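You operate a simulated robot arm through the tools that you are given. There is no shell and no other tool. Be economical: measure what you need, move in short steps, check, and stop when the job is done.

You run a simulated two-armed robot. Do the job below in one go: nothing can be reset, and whatever is moved stays where it is left.

JOB
At the blue cabinet charge reservoir C to 6.5 bar, then vent A.
Fine: use two fills of A; reservoir F stays as it is.

Only the result counts: the job must be done as asked and must still hold three seconds after the hand-in. Knocking over, shifting, dropping, spilling or breaking anything else fails it.

ROBOT AND FRAMES
Two 7-joint arms with two-finger grippers on one trunk, hanging from a carriage that runs on a gantry, over the field with the corners [-2699, -374], [1, -363], [-4, 917], [-2704, 906] (x, y) and turns from -352 to 335 degrees about z. Base frame: it is fixed where the carriage stands at the start and does not move with it; the origin is on the floor, on the carriage's upright axis, x ahead of it, y to its left, z up; the surface under the hand at the start is at about z = 880. Readings come in mm, degrees, newtons and seconds.
The left shoulder is at the start at [40, 158, 1077], the right one opposite. With the tool pointing down near the work surface each hand reaches from about 200 to 600 mm from the robot's upright axis, wherever it stands, measured 20 degrees to its own side. Places, roughly: a-c button [600, 100, 900]; fill-a button [700, -100, 900]; vent-a button [600, -100, 900]. Payload 1.96 kg a hand.
The tool frame of a hand sits at the grasp point between the pads (the TCP): z along the fingers, y along the line on which they close. The tips reach 20 mm beyond it. The gripper opens to 72 mm. The gripper's body begins 38 mm behind the TCP.
Orientation is told as [roll, pitch, yaw] about the base's x, y, z axes, in that order, counted from this pose: with the fingers straight down and closing along the base's y, the tool's x points along the base's -x, its y along +y and its z along -z.

CONTROLS
- The arms move only by the tool play_rows. It takes "left_plan", "right_plan" or both (then of equal length, played together; a hand with none holds still); each is a list of rows, each a list of 7 numbers: the closure in counts, from 0 (fully open) to 255 (shut), then the shift along the base's x, y, z in units of 50 mm (1.0 is 50 mm), then the turn, a rotation vector about the base's x, y, z in units of 8 degrees (1.0 is 8 degrees). In form: [[jaw, dx, dy, dz, wx, wy, wz], ...]. A call has 1 to 12 rows; each row shifts and turns the commanded pose from where the row before left it. A call with a number of a shift or a turn outside -1 to 1 is refused whole. Each row takes 0.2 s and may step no farther than 50 mm and 8.6 degrees from the row before; otherwise, or with a gripper value out of range, the whole call is refused. Where a pose cannot be reached the arm comes as near as it can. A force on the tool above 90 N (or 10 N above the force at the start of the call, whichever is more), or a blocked arm, ends the call early, and 0.2 s more pass. Each finger travels about 45 mm/s and halts on what it meets, pressing with about 32 N; the grip force reading is that of the motor and also rises with nothing between the fingers. The clock runs only during rows and for 0.2 s after the last one: add rows that do not move to give the fingers time. The reply holds the time, the measured pose of the TCP, the force on the tool along the base axes, the opening and the grip force, in the units named above and with some noise, with the torque about the TCP (base axes, N m) and any sound that the robot's microphone picked up.
- Cameras (640 x 400 px; columns grow to the right, rows downward): "scene" is now at [249.8, -1, 1450.1]; the picture's right is [-0.10, -0.99, 0.00], its down [-0.73, 0.07, -0.68] and it looks along [0.68, -0.07, -0.73] (base axes); focal length 269 px, centre (320, 200). "left" rides on the left gripper at [71, -19, -82] in its tool frame; the picture's right is [0.26, 0.97, 0.00], its down [-0.67, 0.18, -0.72] and it looks along [-0.69, 0.19, 0.70] (tool axes); focal length 280 px, centre (320, 200). "right" rides on the right gripper at [71, 19, -82] in its tool frame; the picture's right is [-0.26, 0.96, 0.00], its down [-0.67, -0.18, -0.72] and it looks along [-0.69, -0.19, 0.70] (tool axes); focal length 280 px, centre (320, 200). There is no depth. A picture from a camera that has moved, and an enlarged one, comes with that camera's place and axes in the base frame and with its lens. The place of the scene camera against the robot may be out by one fixed shift of up to 18 mm in any direction.
- camera(camera): a new picture of that camera. No time passes.
- lift_body(by): slides the trunk up (or, below 0, down) by that many mm; the arms and the scene camera ride with it, the base frame stays. It gives what a move gives, with no picture.
- drive_base(legs): drives the robot by 1 to 6 legs, each [ahead, left, turn to the left] in mm, mm and degrees, along the robot's own axes; the way and the turn of a leg run together, so that a leg with both is an arc; at most 1500 mm and 180 degrees a leg. The arms and the cameras ride along, it lands a little off, and it stops where it bumps. It keeps to its track: a leg is cut to what the track allows. It gives what a move gives.
- pan_tilt(pan, tilt): turns the head with the scene camera to pan (to the left, within 86 degrees either way) and tilt (down, from -29 to 69), counted from straight ahead of the robot. It gives what a move gives.
- close_up(camera, box): a new picture of the part [left, top, right, bottom] of that camera's present view, enlarged. No time passes.
- finish_job(): hands the job in; it is judged then, once.

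Work in short steps. Places have to be worked out from the pictures, the camera data and where the tool is seen: move nearer, look again, correct. Check each grasp and each placing, and mend what went wrong. You have 120 turns and 88 pictures in all, those below and enlarged ones among them. Open the grippers and draw the arms clear of the work before you hand the job in, unless the task says otherwise; then end with one line.

The tools are called after ">>>" as name(argument=value, ...) on one line, values as JSON. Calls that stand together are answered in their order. play_rows: Moves the arms, as the interface text tells. Its arguments: {"type":"object","properties":{"left_plan":{"type":"array","items":{"type":"array","items":{"type":"number"}}},"right_plan":{"type":"array","items":{"type":"array","items":{"type":"number"}}}},"required":[]} The other tools are called the same way: lift_body (by) slides the trunk up or down; drive_base (legs) drives the base; pan_tilt (pan, tilt) turns the head that bears the scene camera; camera (camera) takes a picture; close_up (camera, box) takes an enlarged picture of a part of a camera's view; finish_job () hands the job in.

At the start:

```text
time: 0.0
left_eef_pos: [446.8, 202.3, 1167.9]
left_tcp_rot: [0.0, 0.1, 0.0]
left_contact_force: [0.0, -0.4, 0.1]
left_moment: [0.02, -0.01, 0.01]
left_width: 71.9
left_gripper_force: 0.1
right_eef_pos: [454.9, -203.7, 1195.9]
right_tcp_rot: [0.0, 0.0, -0.1]
right_contact_force: [0.0, -0.8, 0.9]
right_moment: [0.03, 0.01, 0.0]
right_width: 72.0
right_gripper_force: 0.0
trunk travel left (down, up): [-400.0, 440.0]
robot x, y, heading: [0.6, 0.9, 0.2]
head pan, tilt: [-5.7, 46.8]
```

scene: 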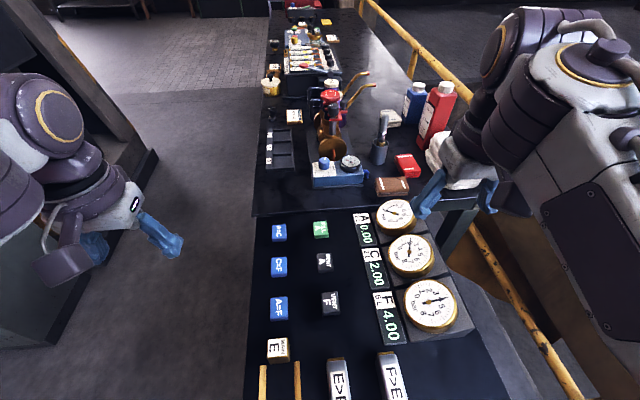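
right: 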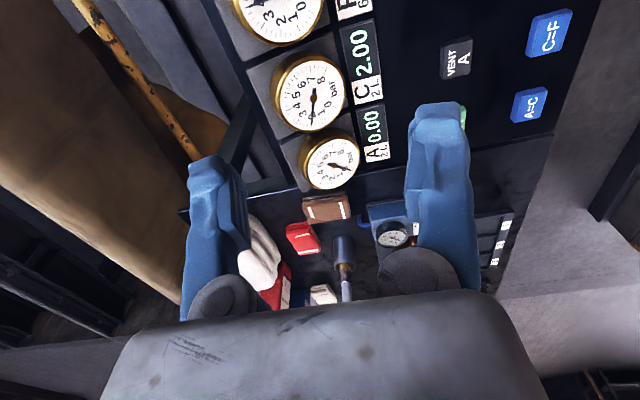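
left: 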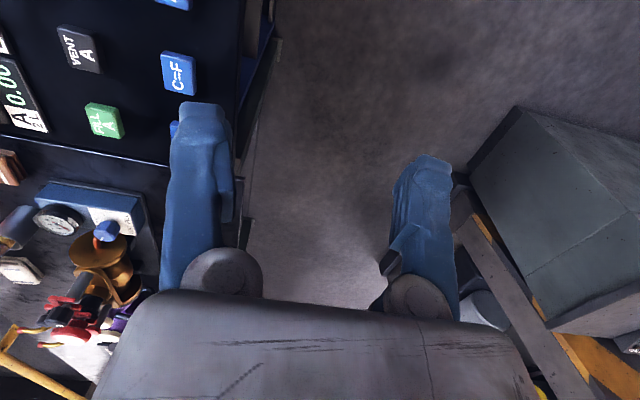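

I'll read the panel labels first with enlarged views.

>>> close_up(camera="scene", box=[240, 190, 480, 340])

>>> close_up(camera="scene", box=[240, 320, 432, 400])

>>> close_up(camera="scene", box=[240, 0, 480, 200])

```text
2.67 times, centred on (360, 265) of scene
camera zoom: at [249.8, -1.0, 1450.1], right [-0.1, -0.99, 0.0], down [-0.73, 0.07, -0.68], along [0.68, -0.07, -0.73], focal length 717 px, centre (213, 27)
```

zoom: 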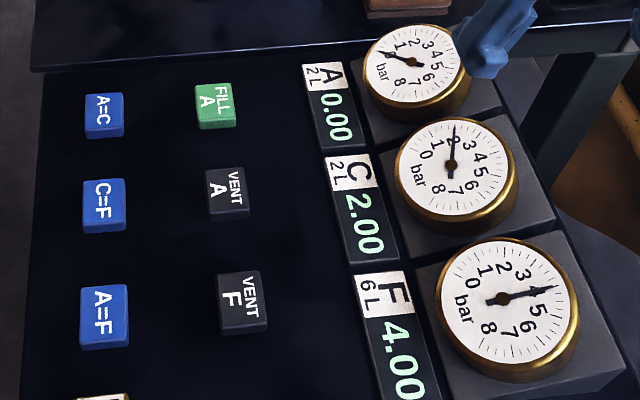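

```text
3.33 times, centred on (336, 360) of scene
camera zoom: at [249.8, -1.0, 1450.1], right [-0.1, -0.99, 0.0], down [-0.73, 0.07, -0.68], along [0.68, -0.07, -0.73], focal length 896 px, centre (267, -333)
```

zoom: 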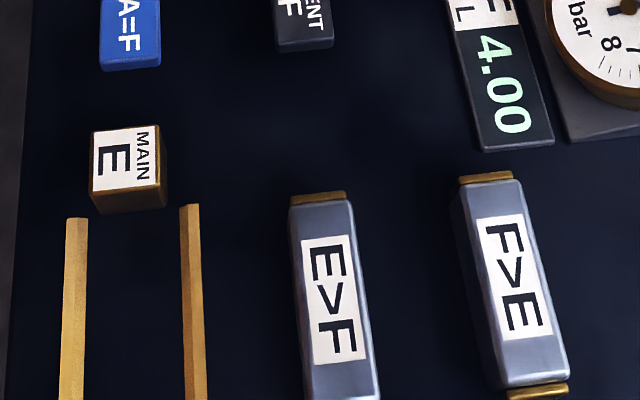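

```text
2.00 times, centred on (360, 100) of scene
camera zoom: at [249.8, -1.0, 1450.1], right [-0.1, -0.99, 0.0], down [-0.73, 0.07, -0.68], along [0.68, -0.07, -0.73], focal length 538 px, centre (240, 400)
```

zoom: 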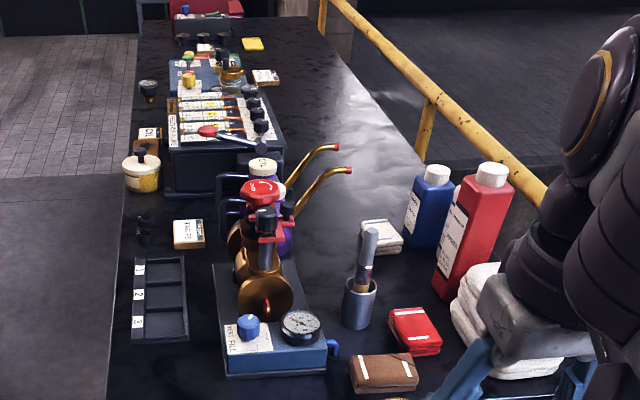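

The panel is legible: A is 2 L at 0 bar, C is 2 L at 2.00 bar, and F is 6 L at 4.00 bar. If a fill takes A to 8 bar, two rounds of fill A then A=C give C 2→5→6.5. I estimate FILL A at about (665,-44), VENT A at (564,-44) and A=C at (662,59). Next I close the right gripper and bring it toward FILL A, tilted forward for reach.

>>> play_rows(right_plan=[[255, 0.5, 0.6, -0.2, 0, -0.75, 0], [255, 0.5, 0.6, -0.4, 0, -0.75, 0], [255, 0.5, 0.6, -0.5, 0, -0.75, 0], [255, 0.5, 0.6, -0.5, 0, -0.75, 0], [255, 0.5, 0.6, -0.5, 0, -0.75, 0], [255, 0, 0, 0, 0, 0, 0]])

>>> camera(camera="right")

>>> camera(camera="scene")

```text
time: 1.4
left_eef_pos: [447.2, 203.2, 1168.3]
left_tcp_rot: [-0.1, 0.0, -0.1]
left_contact_force: [0.0, -0.8, -0.3]
left_moment: [0.02, -0.03, -0.01]
left_width: 72.2
left_gripper_force: 0.0
right_eef_pos: [581.7, -55.0, 1090.5]
right_tcp_rot: [0.0, -30.1, -0.1]
right_contact_force: [-0.7, 0.3, -0.4]
right_moment: [-0.02, -0.01, 0.0]
right_width: 0.1
right_gripper_force: 29.6
trunk travel left (down, up): [-400.0, 440.0]
robot x, y, heading: [0.7, 0.1, -0.0]
head pan, tilt: [-5.7, 46.8]
```

```text
81 pictures are left
camera right: at [480.1, -34.7, 1125.2], right [0.23, 0.96, 0.13], down [0.23, -0.18, 0.96], along [0.95, -0.19, -0.26], focal length 280 px, centre (320, 200)
```

right: 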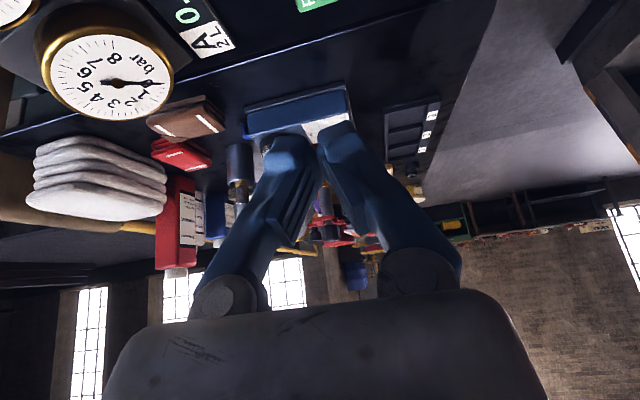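

```text
80 pictures are left
camera scene: at [249.8, -1.2, 1450.1], right [-0.1, -0.99, 0.0], down [-0.73, 0.07, -0.68], along [0.68, -0.07, -0.73], focal length 269 px, centre (320, 200)
```

scene: 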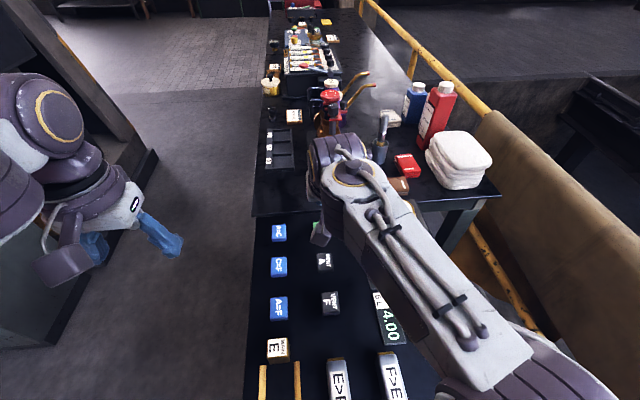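

Combining both wrist views, the button tops are at z≈900: FILL A (648,-53), VENT A (555,-53), A=C (647,52). I move the right hand above FILL A.

>>> play_rows(right_plan=[[255, 0.4, 0.01, -0.8, 0, 0, 0], [255, 0.4, 0.01, -0.8, 0, 0, 0], [255, 0.33, 0.01, -0.8, 0, 0, 0], [255, 0, 0, 0, 0, 0, 0]])

>>> camera(camera="left")

>>> camera(camera="scene")

```text
time: 2.4
left_eef_pos: [446.8, 203.9, 1167.4]
left_tcp_rot: [0.0, 0.1, 0.0]
left_contact_force: [-0.5, 0.2, 0.3]
left_moment: [0.0, -0.02, -0.02]
left_width: 72.1
left_gripper_force: 0.0
right_eef_pos: [631.9, -49.5, 971.2]
right_tcp_rot: [0.1, -30.0, 0.0]
right_contact_force: [-0.4, 0.0, -1.0]
right_moment: [-0.02, 0.03, 0.05]
right_width: 0.2
right_gripper_force: 29.5
right hand out of reach, approached as far as the arm can: row 3
trunk travel left (down, up): [-400.0, 440.0]
robot x, y, heading: [-1.9, -0.2, -0.1]
head pan, tilt: [-5.7, 46.8]
```

```text
79 pictures are left
camera left: at [375.8, 184.8, 1248.9], right [-0.26, 0.97, 0.0], down [0.67, 0.18, 0.72], along [0.69, 0.19, -0.7], focal length 280 px, centre (320, 200)
```

left: 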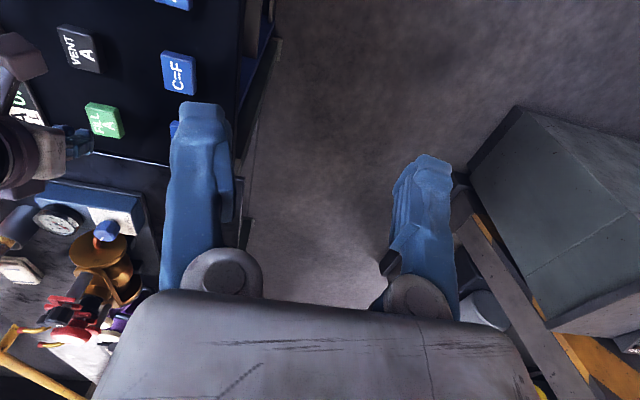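

```text
78 pictures are left
camera scene: at [249.9, -1.0, 1450.1], right [-0.1, -0.99, 0.0], down [-0.73, 0.07, -0.68], along [0.68, -0.07, -0.73], focal length 269 px, centre (320, 200)
```

scene: 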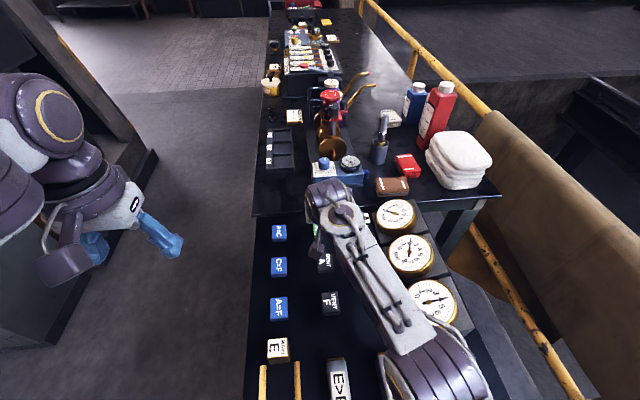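

The hand stopped at x≈632, so its tip is near x≈642, y≈-50, which is over the button. I go straight down to about 10 mm above it and check.

>>> play_rows(right_plan=[[255, 0, -0.05, -0.45, 0, 0, 0], [255, 0, 0, -0.4, 0, 0, 0], [255, 0, 0, 0, 0, 0, 0]])

>>> close_up(camera="left", box=[0, 0, 240, 150])

>>> camera(camera="right")

```text
time: 3.2
left_eef_pos: [446.2, 203.9, 1167.4]
left_tcp_rot: [0.0, 0.0, 0.0]
left_contact_force: [0.0, 0.0, 0.2]
left_moment: [0.02, 0.05, -0.01]
left_width: 71.9
left_gripper_force: 0.1
right_eef_pos: [633.2, -54.2, 927.8]
right_tcp_rot: [0.0, -30.0, -0.1]
right_contact_force: [0.2, -0.5, -0.9]
right_moment: [0.01, 0.0, 0.0]
right_width: 0.0
right_gripper_force: 29.8
trunk travel left (down, up): [-400.0, 440.0]
robot x, y, heading: [0.1, -0.8, 0.1]
head pan, tilt: [-5.7, 46.8]
```

```text
2.67 times, centred on (120, 75) of left
camera zoom: at [375.7, 184.8, 1248.8], right [-0.26, 0.97, 0.0], down [0.67, 0.18, 0.72], along [0.69, 0.19, -0.7], focal length 748 px, centre (853, 533)
```

zoom: 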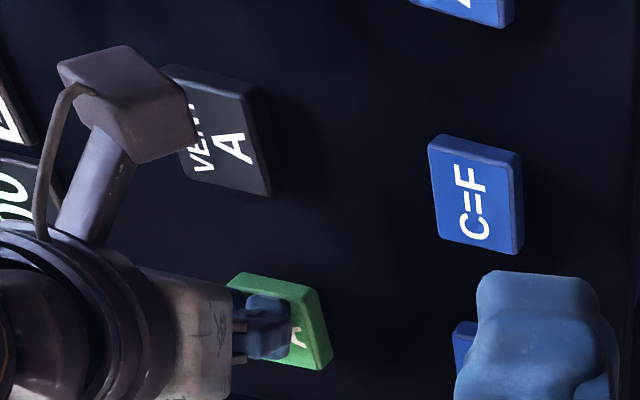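

```text
76 pictures are left
camera right: at [530.5, -34.6, 962.3], right [0.23, 0.96, 0.13], down [0.23, -0.18, 0.96], along [0.95, -0.19, -0.26], focal length 280 px, centre (320, 200)
```

right: 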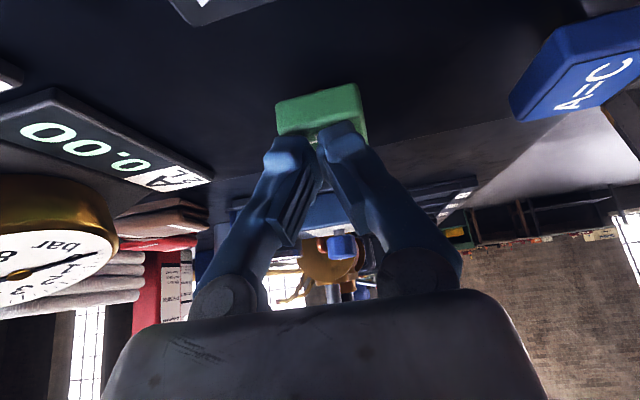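

The tip is centred over FILL A. I press gently in 4 mm steps.

>>> play_rows(right_plan=[[255, 0, 0, -0.1, 0, 0, 0], [255, 0, 0, -0.08, 0, 0, 0], [255, 0, 0, -0.08, 0, 0, 0]])

>>> camera(camera="right")

```text
time: 4.0
left_eef_pos: [447.4, 203.0, 1168.0]
left_tcp_rot: [0.0, 0.1, 0.0]
left_contact_force: [0.2, 0.0, 0.0]
left_moment: [-0.02, 0.01, -0.03]
left_width: 72.0
left_gripper_force: 0.1
right_eef_pos: [634.5, -54.2, 916.8]
right_tcp_rot: [0.0, -30.1, 0.0]
right_contact_force: [-3.8, -1.2, 8.8]
right_moment: [-0.01, 0.04, 0.06]
right_width: 6.1
right_gripper_force: 29.3
trunk travel left (down, up): [-400.0, 440.0]
robot x, y, heading: [0.4, -2.3, 0.1]
head pan, tilt: [-5.7, 46.8]
heard: click
```

```text
75 pictures are left
camera right: at [531.1, -34.8, 951.1], right [0.23, 0.96, 0.13], down [0.22, -0.18, 0.96], along [0.95, -0.19, -0.26], focal length 280 px, centre (320, 200)
```

right: 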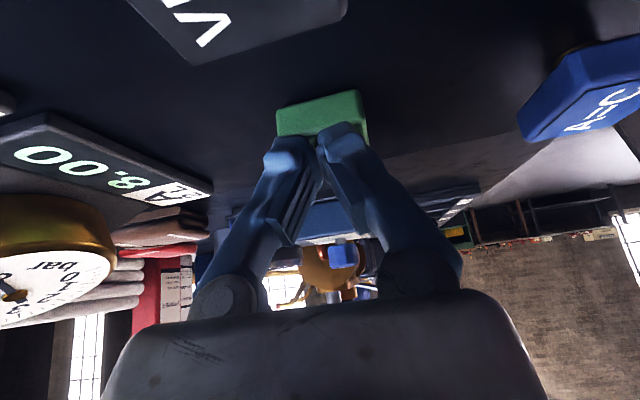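

A jumped to 8.00 with one click. I raise the right hand and move it aside, while closing the left gripper and bringing it over A=C (647,52) with the same tilt.

>>> play_rows(right_plan=[[255, 0, 0, 0.6, 0, 0, 0], [255, 0, 0, 0.6, 0, 0, 0], [255, -0.2, -0.5, 0.4, 0, 0, 0], [255, -0.3, -0.6, 0.2, 0, 0, 0], [255, 0, -0.4, 0, 0, 0, 0], [255, 0, 0, 0, 0, 0, 0]], left_plan=[[255, 0, 0, 0, 0, -0.6, 0], [255, 0, 0, 0, 0, -0.65, 0], [255, 0.4, 0, 0, 0, -0.65, 0], [255, 0.7, -0.6, -0.3, 0, -0.65, 0], [255, 0.7, -0.6, -0.5, 0, -0.6, 0], [255, 0.5, -0.6, -0.6, 0, -0.6, 0]])

```text
refused: row 5 steps farther than a row can; nothing moved
```

Left row 5 was slightly too long a step, so I shorten it and resend.

>>> play_rows(right_plan=[[255, 0, 0, 0.6, 0, 0, 0], [255, 0, 0, 0.6, 0, 0, 0], [255, -0.2, -0.5, 0.4, 0, 0, 0], [255, -0.3, -0.6, 0.2, 0, 0, 0], [255, 0, -0.4, 0, 0, 0, 0], [255, 0, 0, 0, 0, 0, 0]], left_plan=[[255, 0, 0, 0, 0, -0.6, 0], [255, 0, 0, 0, 0, -0.65, 0], [255, 0.4, 0, 0, 0, -0.65, 0], [255, 0.7, -0.6, -0.3, 0, -0.65, 0], [255, 0.6, -0.6, -0.5, 0, -0.6, 0], [255, 0.5, -0.6, -0.6, 0, -0.6, 0]])

>>> camera(camera="scene")

>>> camera(camera="left")

```text
time: 5.4
left_eef_pos: [556.5, 111.5, 1096.8]
left_tcp_rot: [-0.1, -30.2, 0.1]
left_contact_force: [0.0, 0.2, -0.1]
left_moment: [0.03, -0.03, 0.01]
left_width: 0.2
left_gripper_force: 29.4
right_eef_pos: [608.6, -129.7, 1007.9]
right_tcp_rot: [-0.1, -30.0, 0.1]
right_contact_force: [0.7, 0.1, 0.0]
right_moment: [-0.04, 0.01, -0.01]
right_width: 0.0
right_gripper_force: 29.3
trunk travel left (down, up): [-400.0, 440.0]
robot x, y, heading: [1.5, 1.0, -0.3]
head pan, tilt: [-5.7, 46.8]
```

```text
74 pictures are left
camera scene: at [249.8, -1.3, 1450.1], right [-0.1, -0.99, 0.0], down [-0.73, 0.07, -0.68], along [0.68, -0.07, -0.73], focal length 269 px, centre (320, 200)
```

scene: 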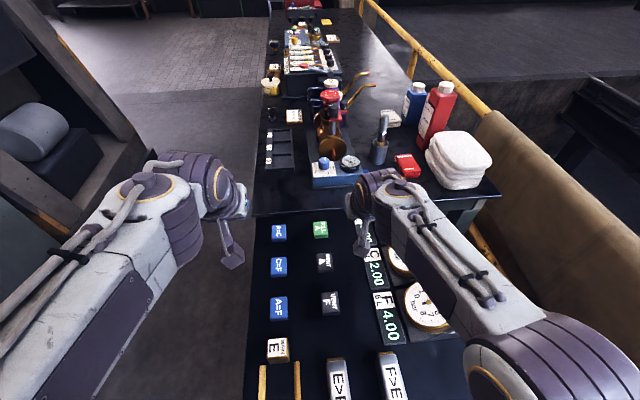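

```text
73 pictures are left
camera left: at [453.6, 92.0, 1131.4], right [-0.23, 0.96, -0.13], down [0.22, 0.18, 0.96], along [0.95, 0.19, -0.26], focal length 280 px, centre (320, 200)
```

left: 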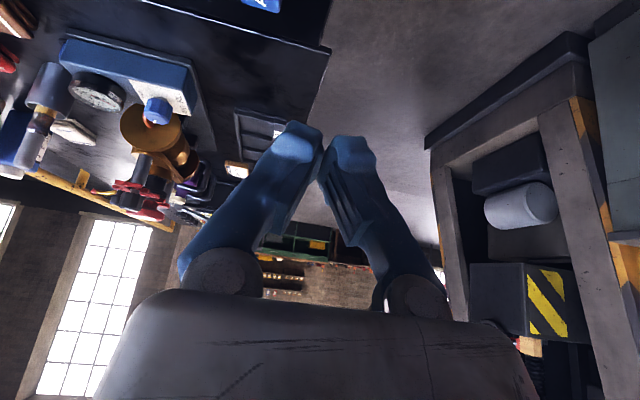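

Readings agree with A=C at about (648,53). I move the left hand down to about 10 mm above it.

>>> play_rows(left_plan=[[255, 0.31, -0.24, -0.6, 0, 0, 0], [255, 0.31, -0.24, -0.6, 0, 0, 0], [255, 0.31, -0.24, -0.6, 0, 0, 0], [255, 0.31, -0.23, -0.6, 0, 0, 0], [255, 0.31, -0.23, -0.6, 0, 0, 0], [255, 0, 0, -0.38, 0, 0, 0], [255, 0, 0, 0, 0, 0, 0]])

>>> camera(camera="left")

>>> camera(camera="right")

```text
time: 7.0
left_eef_pos: [635.0, 56.4, 928.5]
left_tcp_rot: [-0.1, -30.0, 0.0]
left_contact_force: [-0.6, 0.3, 0.5]
left_moment: [0.0, -0.02, 0.01]
left_width: 0.2
left_gripper_force: 29.7
right_eef_pos: [608.0, -127.7, 1007.6]
right_tcp_rot: [0.0, -30.1, 0.0]
right_contact_force: [0.3, 0.1, 0.1]
right_moment: [-0.01, 0.02, -0.03]
right_width: 0.0
right_gripper_force: 29.3
trunk travel left (down, up): [-400.0, 440.0]
robot x, y, heading: [1.4, -4.0, 0.0]
head pan, tilt: [-5.7, 46.8]
```

```text
72 pictures are left
camera left: at [533.1, 36.0, 961.9], right [-0.23, 0.97, -0.13], down [0.23, 0.18, 0.96], along [0.95, 0.19, -0.26], focal length 280 px, centre (320, 200)
```

left: 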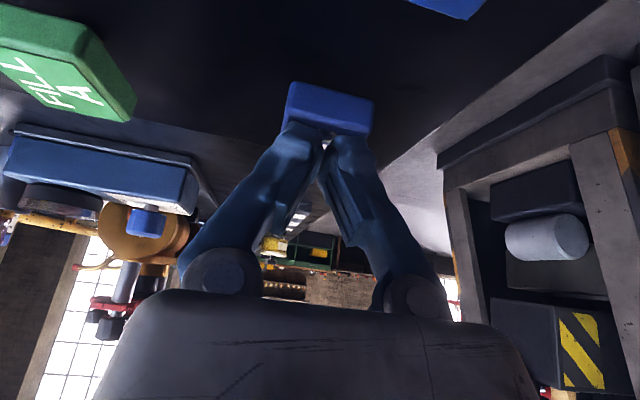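

```text
71 pictures are left
camera right: at [505.6, -108.9, 1041.5], right [0.23, 0.96, 0.13], down [0.23, -0.18, 0.96], along [0.95, -0.19, -0.26], focal length 280 px, centre (320, 200)
```

right: 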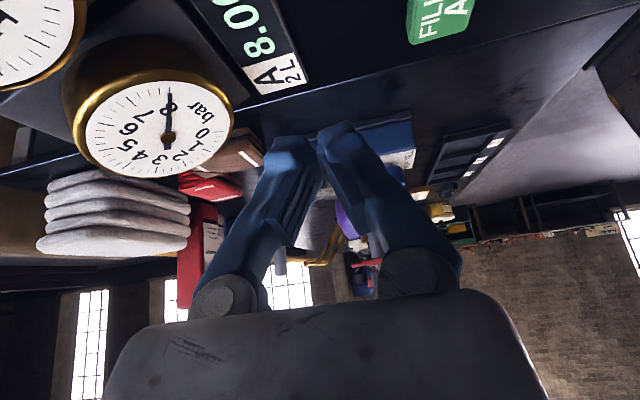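

A is at 8.00 and the left tip is centred over A=C. I press it.

>>> play_rows(left_plan=[[255, 0, 0, -0.1, 0, 0, 0], [255, 0, 0, -0.08, 0, 0, 0], [255, 0, 0, -0.08, 0, 0, 0]])

>>> camera(camera="scene")

>>> camera(camera="right")

```text
time: 7.8
left_eef_pos: [635.6, 55.0, 915.5]
left_tcp_rot: [0.0, -30.1, 0.0]
left_contact_force: [-3.2, -1.2, 8.2]
left_moment: [0.02, 0.05, 0.06]
left_width: 6.2
left_gripper_force: 29.4
right_eef_pos: [609.6, -129.6, 1007.6]
right_tcp_rot: [0.0, -30.0, 0.0]
right_contact_force: [0.1, 0.6, -0.5]
right_moment: [0.0, -0.02, -0.02]
right_width: 0.1
right_gripper_force: 29.6
trunk travel left (down, up): [-400.0, 440.0]
robot x, y, heading: [-1.9, 2.9, 0.1]
head pan, tilt: [-5.7, 46.8]
heard: click
```

```text
70 pictures are left
camera scene: at [249.9, -1.1, 1450.3], right [-0.1, -0.99, 0.0], down [-0.73, 0.07, -0.68], along [0.68, -0.07, -0.73], focal length 269 px, centre (320, 200)
```

scene: 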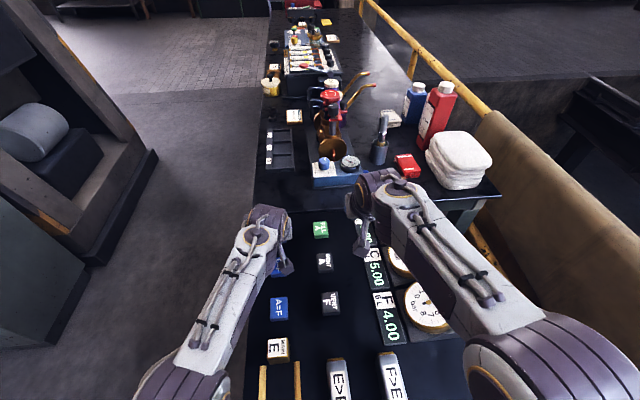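

```text
69 pictures are left
camera right: at [505.7, -109.0, 1041.7], right [0.23, 0.96, 0.13], down [0.23, -0.18, 0.96], along [0.95, -0.19, -0.26], focal length 280 px, centre (320, 200)
```

right: 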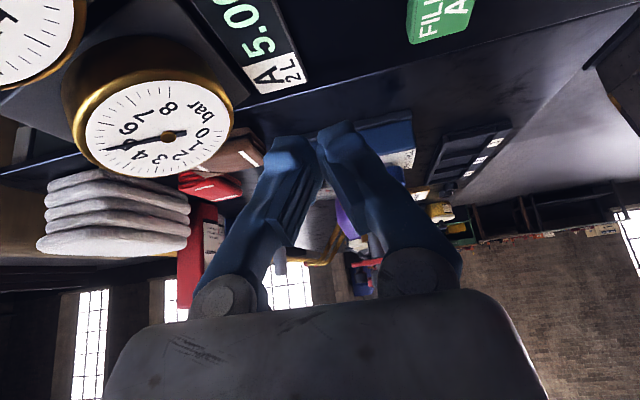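

A and C are both at 5.00, as planned. I raise the left hand away, bring the right one back above FILL A, and check that the button has released.

>>> play_rows(left_plan=[[255, 0, 0, 0.6, 0, 0, 0], [255, 0, 0, 0.6, 0, 0, 0], [255, 0, 0.5, 0.6, 0, 0, 0], [255, 0, 0.5, 0, 0, 0, 0], [255, 0, 0.5, 0, 0, 0, 0], [255, 0, 0, 0, 0, 0, 0], [255, 0, 0, 0, 0, 0, 0], [255, 0, 0, 0, 0, 0, 0]], right_plan=[[255, 0, 0, 0, 0, 0, 0], [255, 0, 0, 0, 0, 0, 0], [255, 0.2, 0.5, 0, 0, 0, 0], [255, 0.3, 0.6, 0, 0, 0, 0], [255, 0, 0.4, -0.5, 0, 0, 0], [255, 0, 0, -0.6, 0, 0, 0], [255, 0, 0, -0.5, 0, 0, 0], [255, 0, 0, 0, 0, 0, 0]])

>>> camera(camera="right")

>>> camera(camera="scene")

```text
time: 9.6
left_eef_pos: [634.7, 130.1, 1006.8]
left_tcp_rot: [0.0, -30.0, 0.0]
left_contact_force: [-0.8, -0.2, -0.8]
left_moment: [0.04, 0.0, -0.01]
left_width: 0.0
left_gripper_force: 29.6
right_eef_pos: [632.6, -53.9, 925.6]
right_tcp_rot: [-0.1, -30.0, -0.1]
right_contact_force: [-0.6, -0.3, -0.1]
right_moment: [0.02, 0.03, -0.02]
right_width: 0.0
right_gripper_force: 29.7
trunk travel left (down, up): [-400.0, 440.0]
robot x, y, heading: [0.5, 2.1, 0.1]
head pan, tilt: [-5.7, 46.8]
```

```text
68 pictures are left
camera right: at [529.9, -34.2, 959.2], right [0.23, 0.96, 0.13], down [0.23, -0.18, 0.96], along [0.95, -0.19, -0.26], focal length 280 px, centre (320, 200)
```

right: 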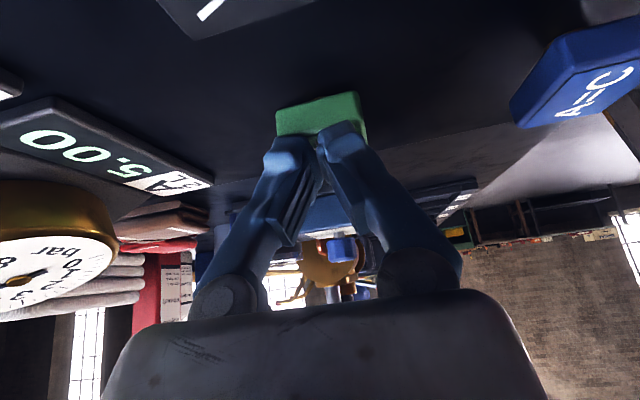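

```text
67 pictures are left
camera scene: at [249.9, -1.1, 1450.1], right [-0.1, -0.99, 0.0], down [-0.73, 0.07, -0.68], along [0.68, -0.07, -0.73], focal length 269 px, centre (320, 200)
```

scene: 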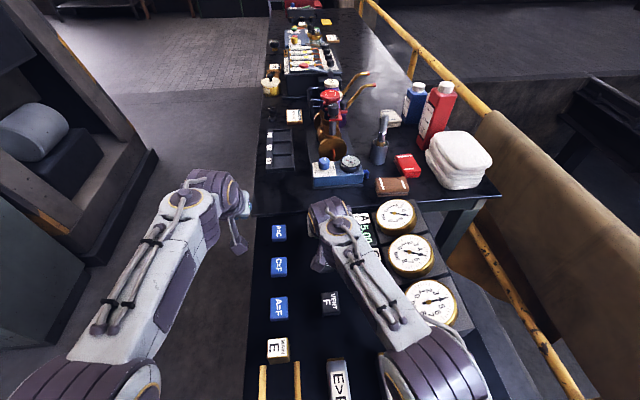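

The right tip is over FILL A again. I press for the second fill, about 12 mm down in total.

>>> play_rows(right_plan=[[255, 0, 0, -0.08, 0, 0, 0], [255, 0, 0, -0.07, 0, 0, 0], [255, 0, 0, -0.08, 0, 0, 0]])

>>> camera(camera="right")

>>> close_up(camera="scene", box=[340, 180, 480, 350])

```text
time: 10.4
left_eef_pos: [633.5, 129.5, 1007.4]
left_tcp_rot: [0.0, -30.0, 0.0]
left_contact_force: [1.1, 0.2, 0.2]
left_moment: [0.04, -0.02, 0.03]
left_width: 0.1
left_gripper_force: 29.5
right_eef_pos: [633.3, -53.4, 915.3]
right_tcp_rot: [0.0, -30.3, 0.0]
right_contact_force: [-8.9, -0.3, 23.7]
right_moment: [0.01, 0.18, -0.02]
right_width: 6.0
right_gripper_force: 29.6
trunk travel left (down, up): [-400.0, 440.0]
robot x, y, heading: [-0.9, 1.8, -0.1]
head pan, tilt: [-5.7, 46.8]
heard: click
```

```text
66 pictures are left
camera right: at [530.6, -34.1, 950.1], right [0.23, 0.96, 0.13], down [0.22, -0.18, 0.96], along [0.95, -0.19, -0.25], focal length 280 px, centre (320, 200)
```

right: 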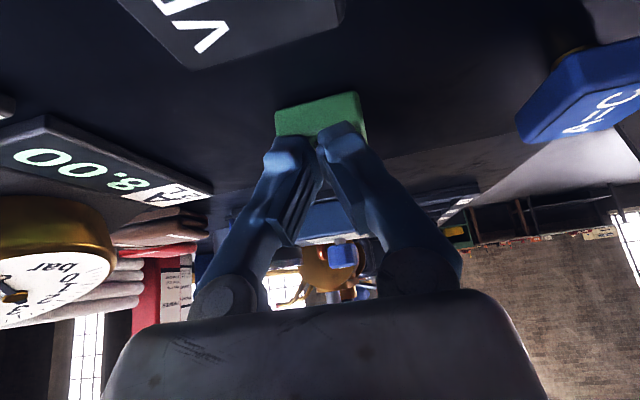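

```text
2.35 times, centred on (410, 265) of scene
camera zoom: at [249.9, -1.3, 1450.6], right [-0.1, -0.99, 0.0], down [-0.73, 0.07, -0.68], along [0.68, -0.07, -0.73], focal length 632 px, centre (108, 47)
```

zoom: 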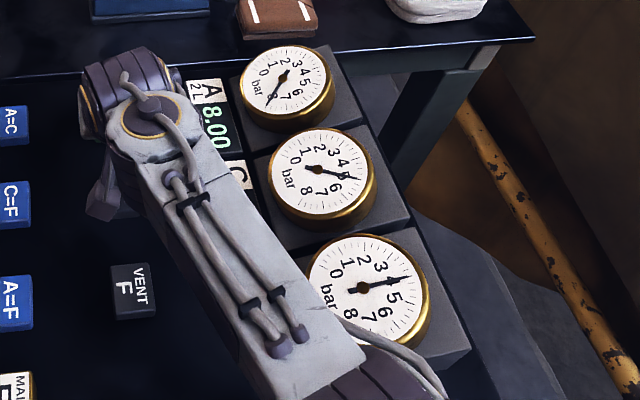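

A is at 8.00, C holds 5 and F holds 4. I swap hands again: right up and aside, left back above A=C.

>>> play_rows(right_plan=[[255, 0, 0, 0.6, 0, 0, 0], [255, 0, 0, 0.6, 0, 0, 0], [255, -0.2, -0.5, 0.4, 0, 0, 0], [255, -0.3, -0.6, 0.2, 0, 0, 0], [255, 0, -0.4, 0, 0, 0, 0], [255, 0, 0, 0, 0, 0, 0], [255, 0, 0, 0, 0, 0, 0], [255, 0, 0, 0, 0, 0, 0]], left_plan=[[255, 0, 0, 0, 0, 0, 0], [255, 0, 0, 0, 0, 0, 0], [255, 0, -0.5, 0, 0, 0, 0], [255, 0, -0.5, 0, 0, 0, 0], [255, 0, -0.5, -0.5, 0, 0, 0], [255, 0, 0, -0.6, 0, 0, 0], [255, 0, 0, -0.48, 0, 0, 0], [255, 0, 0, 0, 0, 0, 0]])

>>> camera(camera="left")

```text
time: 12.2
left_eef_pos: [632.5, 55.2, 927.0]
left_tcp_rot: [0.0, -30.0, -0.1]
left_contact_force: [0.3, 0.3, 0.0]
left_moment: [0.01, -0.03, 0.0]
left_width: 0.0
left_gripper_force: 29.4
right_eef_pos: [610.2, -130.4, 1004.9]
right_tcp_rot: [0.0, -30.0, 0.0]
right_contact_force: [0.0, -0.4, 0.4]
right_moment: [-0.01, -0.01, -0.01]
right_width: 0.0
right_gripper_force: 29.3
trunk travel left (down, up): [-400.0, 440.0]
robot x, y, heading: [0.2, 3.6, 0.0]
head pan, tilt: [-5.7, 46.8]
```

```text
64 pictures are left
camera left: at [530.0, 36.3, 960.9], right [-0.23, 0.97, -0.13], down [0.23, 0.18, 0.96], along [0.95, 0.19, -0.26], focal length 280 px, centre (320, 200)
```

left: 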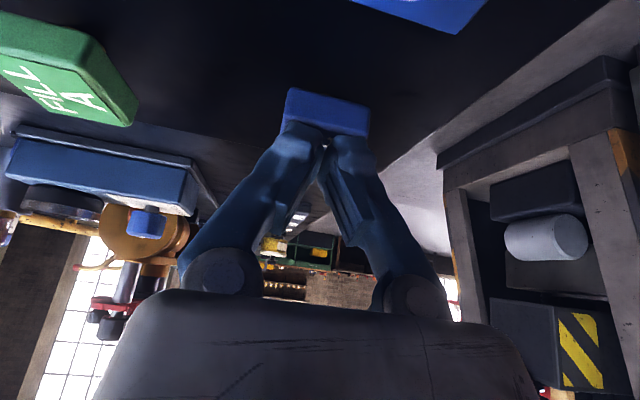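

The left tip is over A=C again. I press it.

>>> play_rows(left_plan=[[255, 0, 0, -0.08, 0, 0, 0], [255, 0, 0, -0.08, 0, 0, 0], [255, 0, 0, -0.08, 0, 0, 0]])

>>> close_up(camera="scene", box=[240, 200, 480, 350])

>>> camera(camera="right")

```text
time: 13.0
left_eef_pos: [634.2, 54.1, 916.2]
left_tcp_rot: [0.0, -30.1, 0.0]
left_contact_force: [-4.6, 0.9, 11.7]
left_moment: [0.04, 0.1, 0.05]
left_width: 5.8
left_gripper_force: 29.3
right_eef_pos: [609.2, -129.0, 1004.7]
right_tcp_rot: [0.0, -30.1, 0.0]
right_contact_force: [0.3, 0.1, 0.6]
right_moment: [-0.01, -0.01, 0.0]
right_width: 0.0
right_gripper_force: 29.9
trunk travel left (down, up): [-400.0, 440.0]
robot x, y, heading: [1.1, -4.1, 0.0]
head pan, tilt: [-5.7, 46.8]
heard: click
```

```text
2.67 times, centred on (360, 275) of scene
camera zoom: at [249.9, -0.8, 1450.4], right [-0.1, -1.0, 0.0], down [-0.73, 0.07, -0.68], along [0.68, -0.07, -0.73], focal length 717 px, centre (213, 0)
```

zoom: 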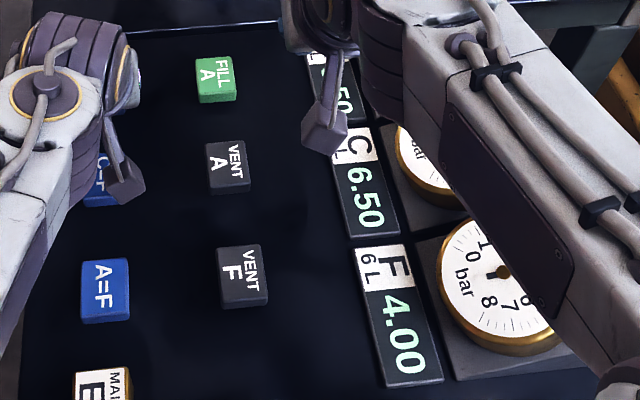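

```text
62 pictures are left
camera right: at [506.1, -109.1, 1039.1], right [0.23, 0.96, 0.13], down [0.23, -0.18, 0.96], along [0.95, -0.19, -0.26], focal length 280 px, centre (320, 200)
```

right: 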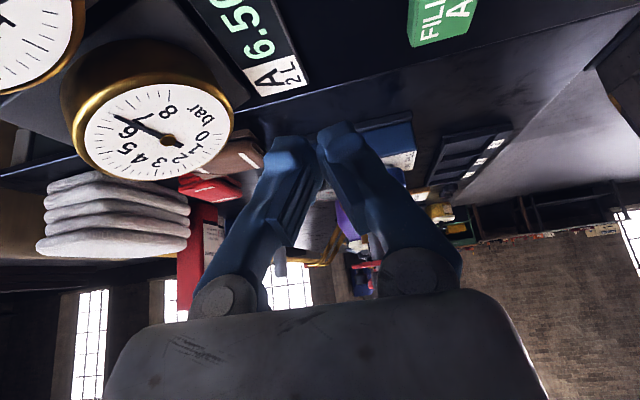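

C is 6.50, A is 6.50 and F is still 4.00. I lift the left hand clear and take the right hand above VENT A.

>>> play_rows(left_plan=[[255, 0, 0, 0.6, 0, 0, 0], [255, 0, 0, 0.6, 0, 0, 0], [255, 0, 0.5, 0.6, 0, 0, 0], [255, 0, 0.5, 0, 0, 0, 0], [255, 0, 0.5, 0, 0, 0, 0], [255, 0, 0.5, 0, 0, 0, 0], [255, 0, 0, 0, 0, 0, 0], [255, 0, 0, 0, 0, 0, 0]], right_plan=[[255, 0, 0, 0, 0, 0, 0], [255, 0, 0, 0, 0, 0, 0], [255, -0.4, 0.5, 0, 0, 0, 0], [255, -0.5, 0.5, 0, 0, 0, 0], [255, -0.42, 0.5, 0, 0, 0, 0], [255, 0, 0, -0.6, 0, 0, 0], [255, 0, 0, -0.5, 0, 0, 0], [255, 0, 0, 0, 0, 0, 0]])

>>> camera(camera="right")

>>> camera(camera="scene")

```text
time: 14.8
left_eef_pos: [633.1, 155.1, 1006.5]
left_tcp_rot: [0.0, -30.0, -0.1]
left_contact_force: [0.0, -0.1, -0.5]
left_moment: [-0.01, -0.01, -0.01]
left_width: 0.0
left_gripper_force: 29.9
right_eef_pos: [541.5, -54.2, 949.5]
right_tcp_rot: [0.0, -30.0, 0.0]
right_contact_force: [-0.2, -0.1, 0.1]
right_moment: [0.03, -0.01, 0.01]
right_width: 0.0
right_gripper_force: 30.0
trunk travel left (down, up): [-400.0, 440.0]
robot x, y, heading: [0.6, 1.6, -0.2]
head pan, tilt: [-5.7, 46.8]
```

```text
61 pictures are left
camera right: at [439.3, -34.6, 983.1], right [0.23, 0.97, 0.13], down [0.23, -0.18, 0.96], along [0.95, -0.19, -0.26], focal length 280 px, centre (320, 200)
```

right: 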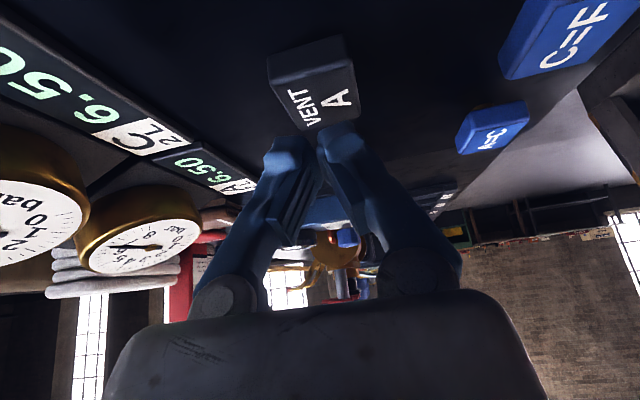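

```text
60 pictures are left
camera scene: at [249.9, -1.0, 1450.1], right [-0.1, -0.99, 0.0], down [-0.73, 0.07, -0.68], along [0.68, -0.07, -0.73], focal length 269 px, centre (320, 200)
```

scene: 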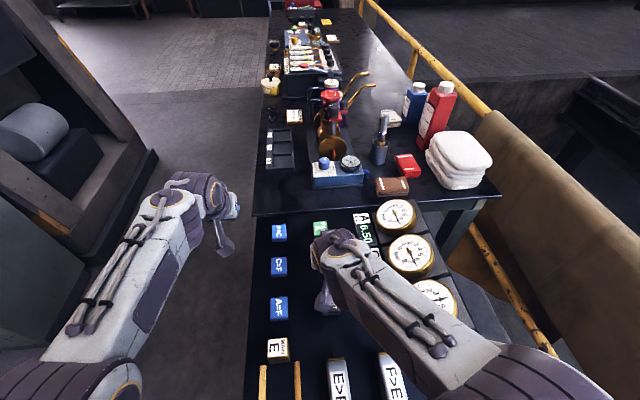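

VENT A is centred at about (557,-52) and my tip is at about (552,-54). I nudge 5 mm ahead, go down and press.

>>> play_rows(right_plan=[[255, 0.1, 0.02, -0.4, 0, 0, 0], [255, 0, 0, -0.1, 0, 0, 0], [255, 0, 0, -0.08, 0, 0, 0], [255, 0, 0, -0.08, 0, 0, 0]])

>>> camera(camera="right")

>>> close_up(camera="scene", box=[340, 190, 480, 340])

```text
time: 15.8
left_eef_pos: [634.8, 154.0, 1005.4]
left_tcp_rot: [0.0, -30.0, 0.0]
left_contact_force: [0.4, 0.2, 0.4]
left_moment: [-0.03, 0.0, -0.01]
left_width: 0.1
left_gripper_force: 29.1
right_eef_pos: [545.9, -52.2, 917.2]
right_tcp_rot: [-0.1, -30.1, -0.1]
right_contact_force: [-3.0, -0.7, 10.3]
right_moment: [0.01, 0.07, -0.04]
right_width: 5.8
right_gripper_force: 29.6
trunk travel left (down, up): [-400.0, 440.0]
robot x, y, heading: [2.0, 0.4, -0.3]
head pan, tilt: [-5.7, 46.8]
heard: click
```

```text
59 pictures are left
camera right: at [443.9, -33.4, 951.1], right [0.23, 0.96, 0.13], down [0.22, -0.18, 0.96], along [0.95, -0.19, -0.26], focal length 280 px, centre (320, 200)
```

right: 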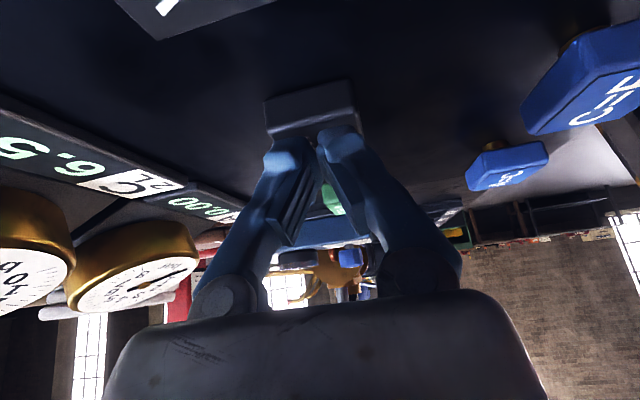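

```text
2.67 times, centred on (410, 265) of scene
camera zoom: at [249.8, -1.1, 1450.3], right [-0.1, -0.99, 0.0], down [-0.73, 0.07, -0.68], along [0.68, -0.07, -0.73], focal length 717 px, centre (80, 27)
```

zoom: 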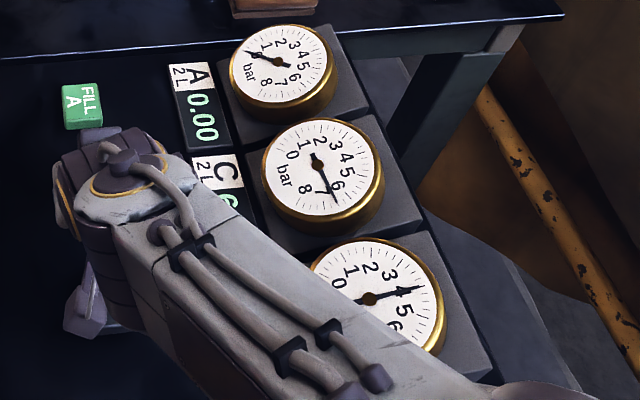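

A reads 0.00 and C holds 6.5. I lift the right hand, draw both arms back and up, and open the grippers.

>>> play_rows(right_plan=[[255, 0, 0, 0.6, 0, 0, 0], [255, 0, 0, 0.8, 0, 0, 0], [255, 0, 0, 0.8, 0, 0, 0], [255, -0.3, -0.6, 0.7, 0, 0, 0], [120, -0.5, -0.6, 0.5, 0, 0.7, 0], [0, -0.3, -0.6, 0.5, 0, 0.7, 0], [0, -0.3, -0.6, 0.5, 0, 0.7, 0], [0, 0, -0.5, 0.5, 0, 0.7, 0], [0, 0, 0, 0, 0, 0.7, 0], [0, 0, 0, 0, 0, 0, 0]], left_plan=[[255, 0, 0, 0.6, 0, 0, 0], [255, -0.3, 0, 0.8, 0, 0, 0], [255, -0.6, 0, 0.7, 0, 0, 0], [255, -0.6, 0.3, 0.5, 0, 0, 0], [120, -0.6, 0.3, 0.3, 0, 0.7, 0], [0, -0.5, 0.2, 0.3, 0, 0.7, 0], [0, -0.5, 0, 0, 0, 0.7, 0], [0, -0.3, 0, 0, 0, 0.7, 0], [0, 0, 0, 0, 0, 0.7, 0], [0, 0, 0, 0, 0, 0, 0]])

>>> camera(camera="scene")

>>> close_up(camera="scene", box=[240, 190, 480, 340])

```text
time: 18.0
left_eef_pos: [463.9, 194.5, 1164.5]
left_tcp_rot: [0.0, -1.9, 0.1]
left_contact_force: [0.3, 0.1, -0.1]
left_moment: [0.0, 0.0, 0.02]
left_width: 72.1
left_gripper_force: 0.1
right_eef_pos: [474.9, -197.1, 1161.7]
right_tcp_rot: [0.1, -1.9, 0.0]
right_contact_force: [0.1, 0.1, -0.5]
right_moment: [-0.01, 0.0, 0.02]
right_width: 72.0
right_gripper_force: 0.0
trunk travel left (down, up): [-400.0, 440.0]
robot x, y, heading: [-5.0, 1.8, -0.1]
head pan, tilt: [-5.7, 46.8]
```

```text
57 pictures are left
camera scene: at [249.7, -1.1, 1450.1], right [-0.1, -0.99, 0.0], down [-0.73, 0.07, -0.68], along [0.68, -0.07, -0.73], focal length 269 px, centre (320, 200)
```

scene: 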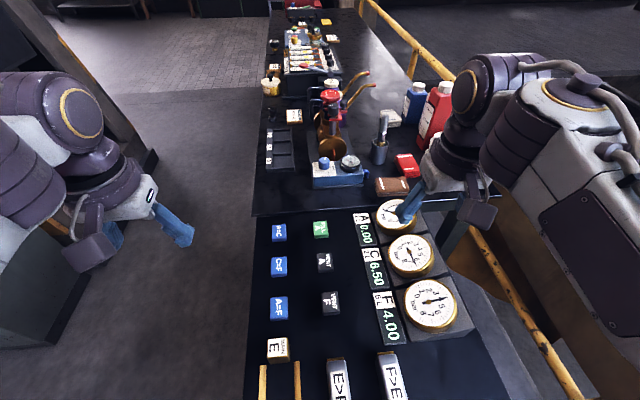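

```text
2.67 times, centred on (360, 265) of scene
camera zoom: at [249.7, -1.1, 1450.1], right [-0.1, -0.99, 0.0], down [-0.73, 0.07, -0.68], along [0.68, -0.07, -0.73], focal length 717 px, centre (213, 27)
```

zoom: 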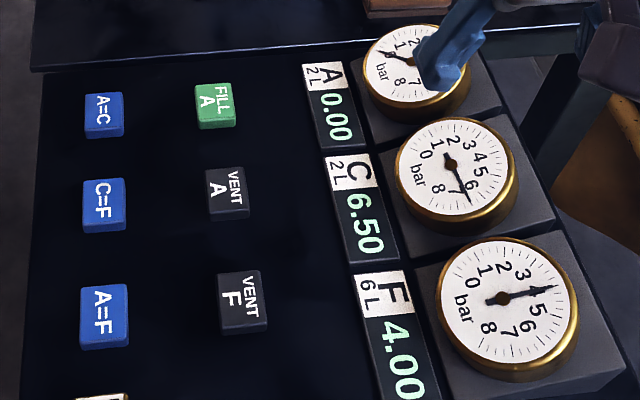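

The displays read A 0.00, C 6.50 and F 4.00. Both arms are clear and the grippers are open, so I hand in.

>>> finish_job()

```text
The job is handed in.
```

Reservoir C is charged to 6.50 bar using two fills of A, A is vented to 0.00, and F is unchanged at 4.00; the job is handed in.
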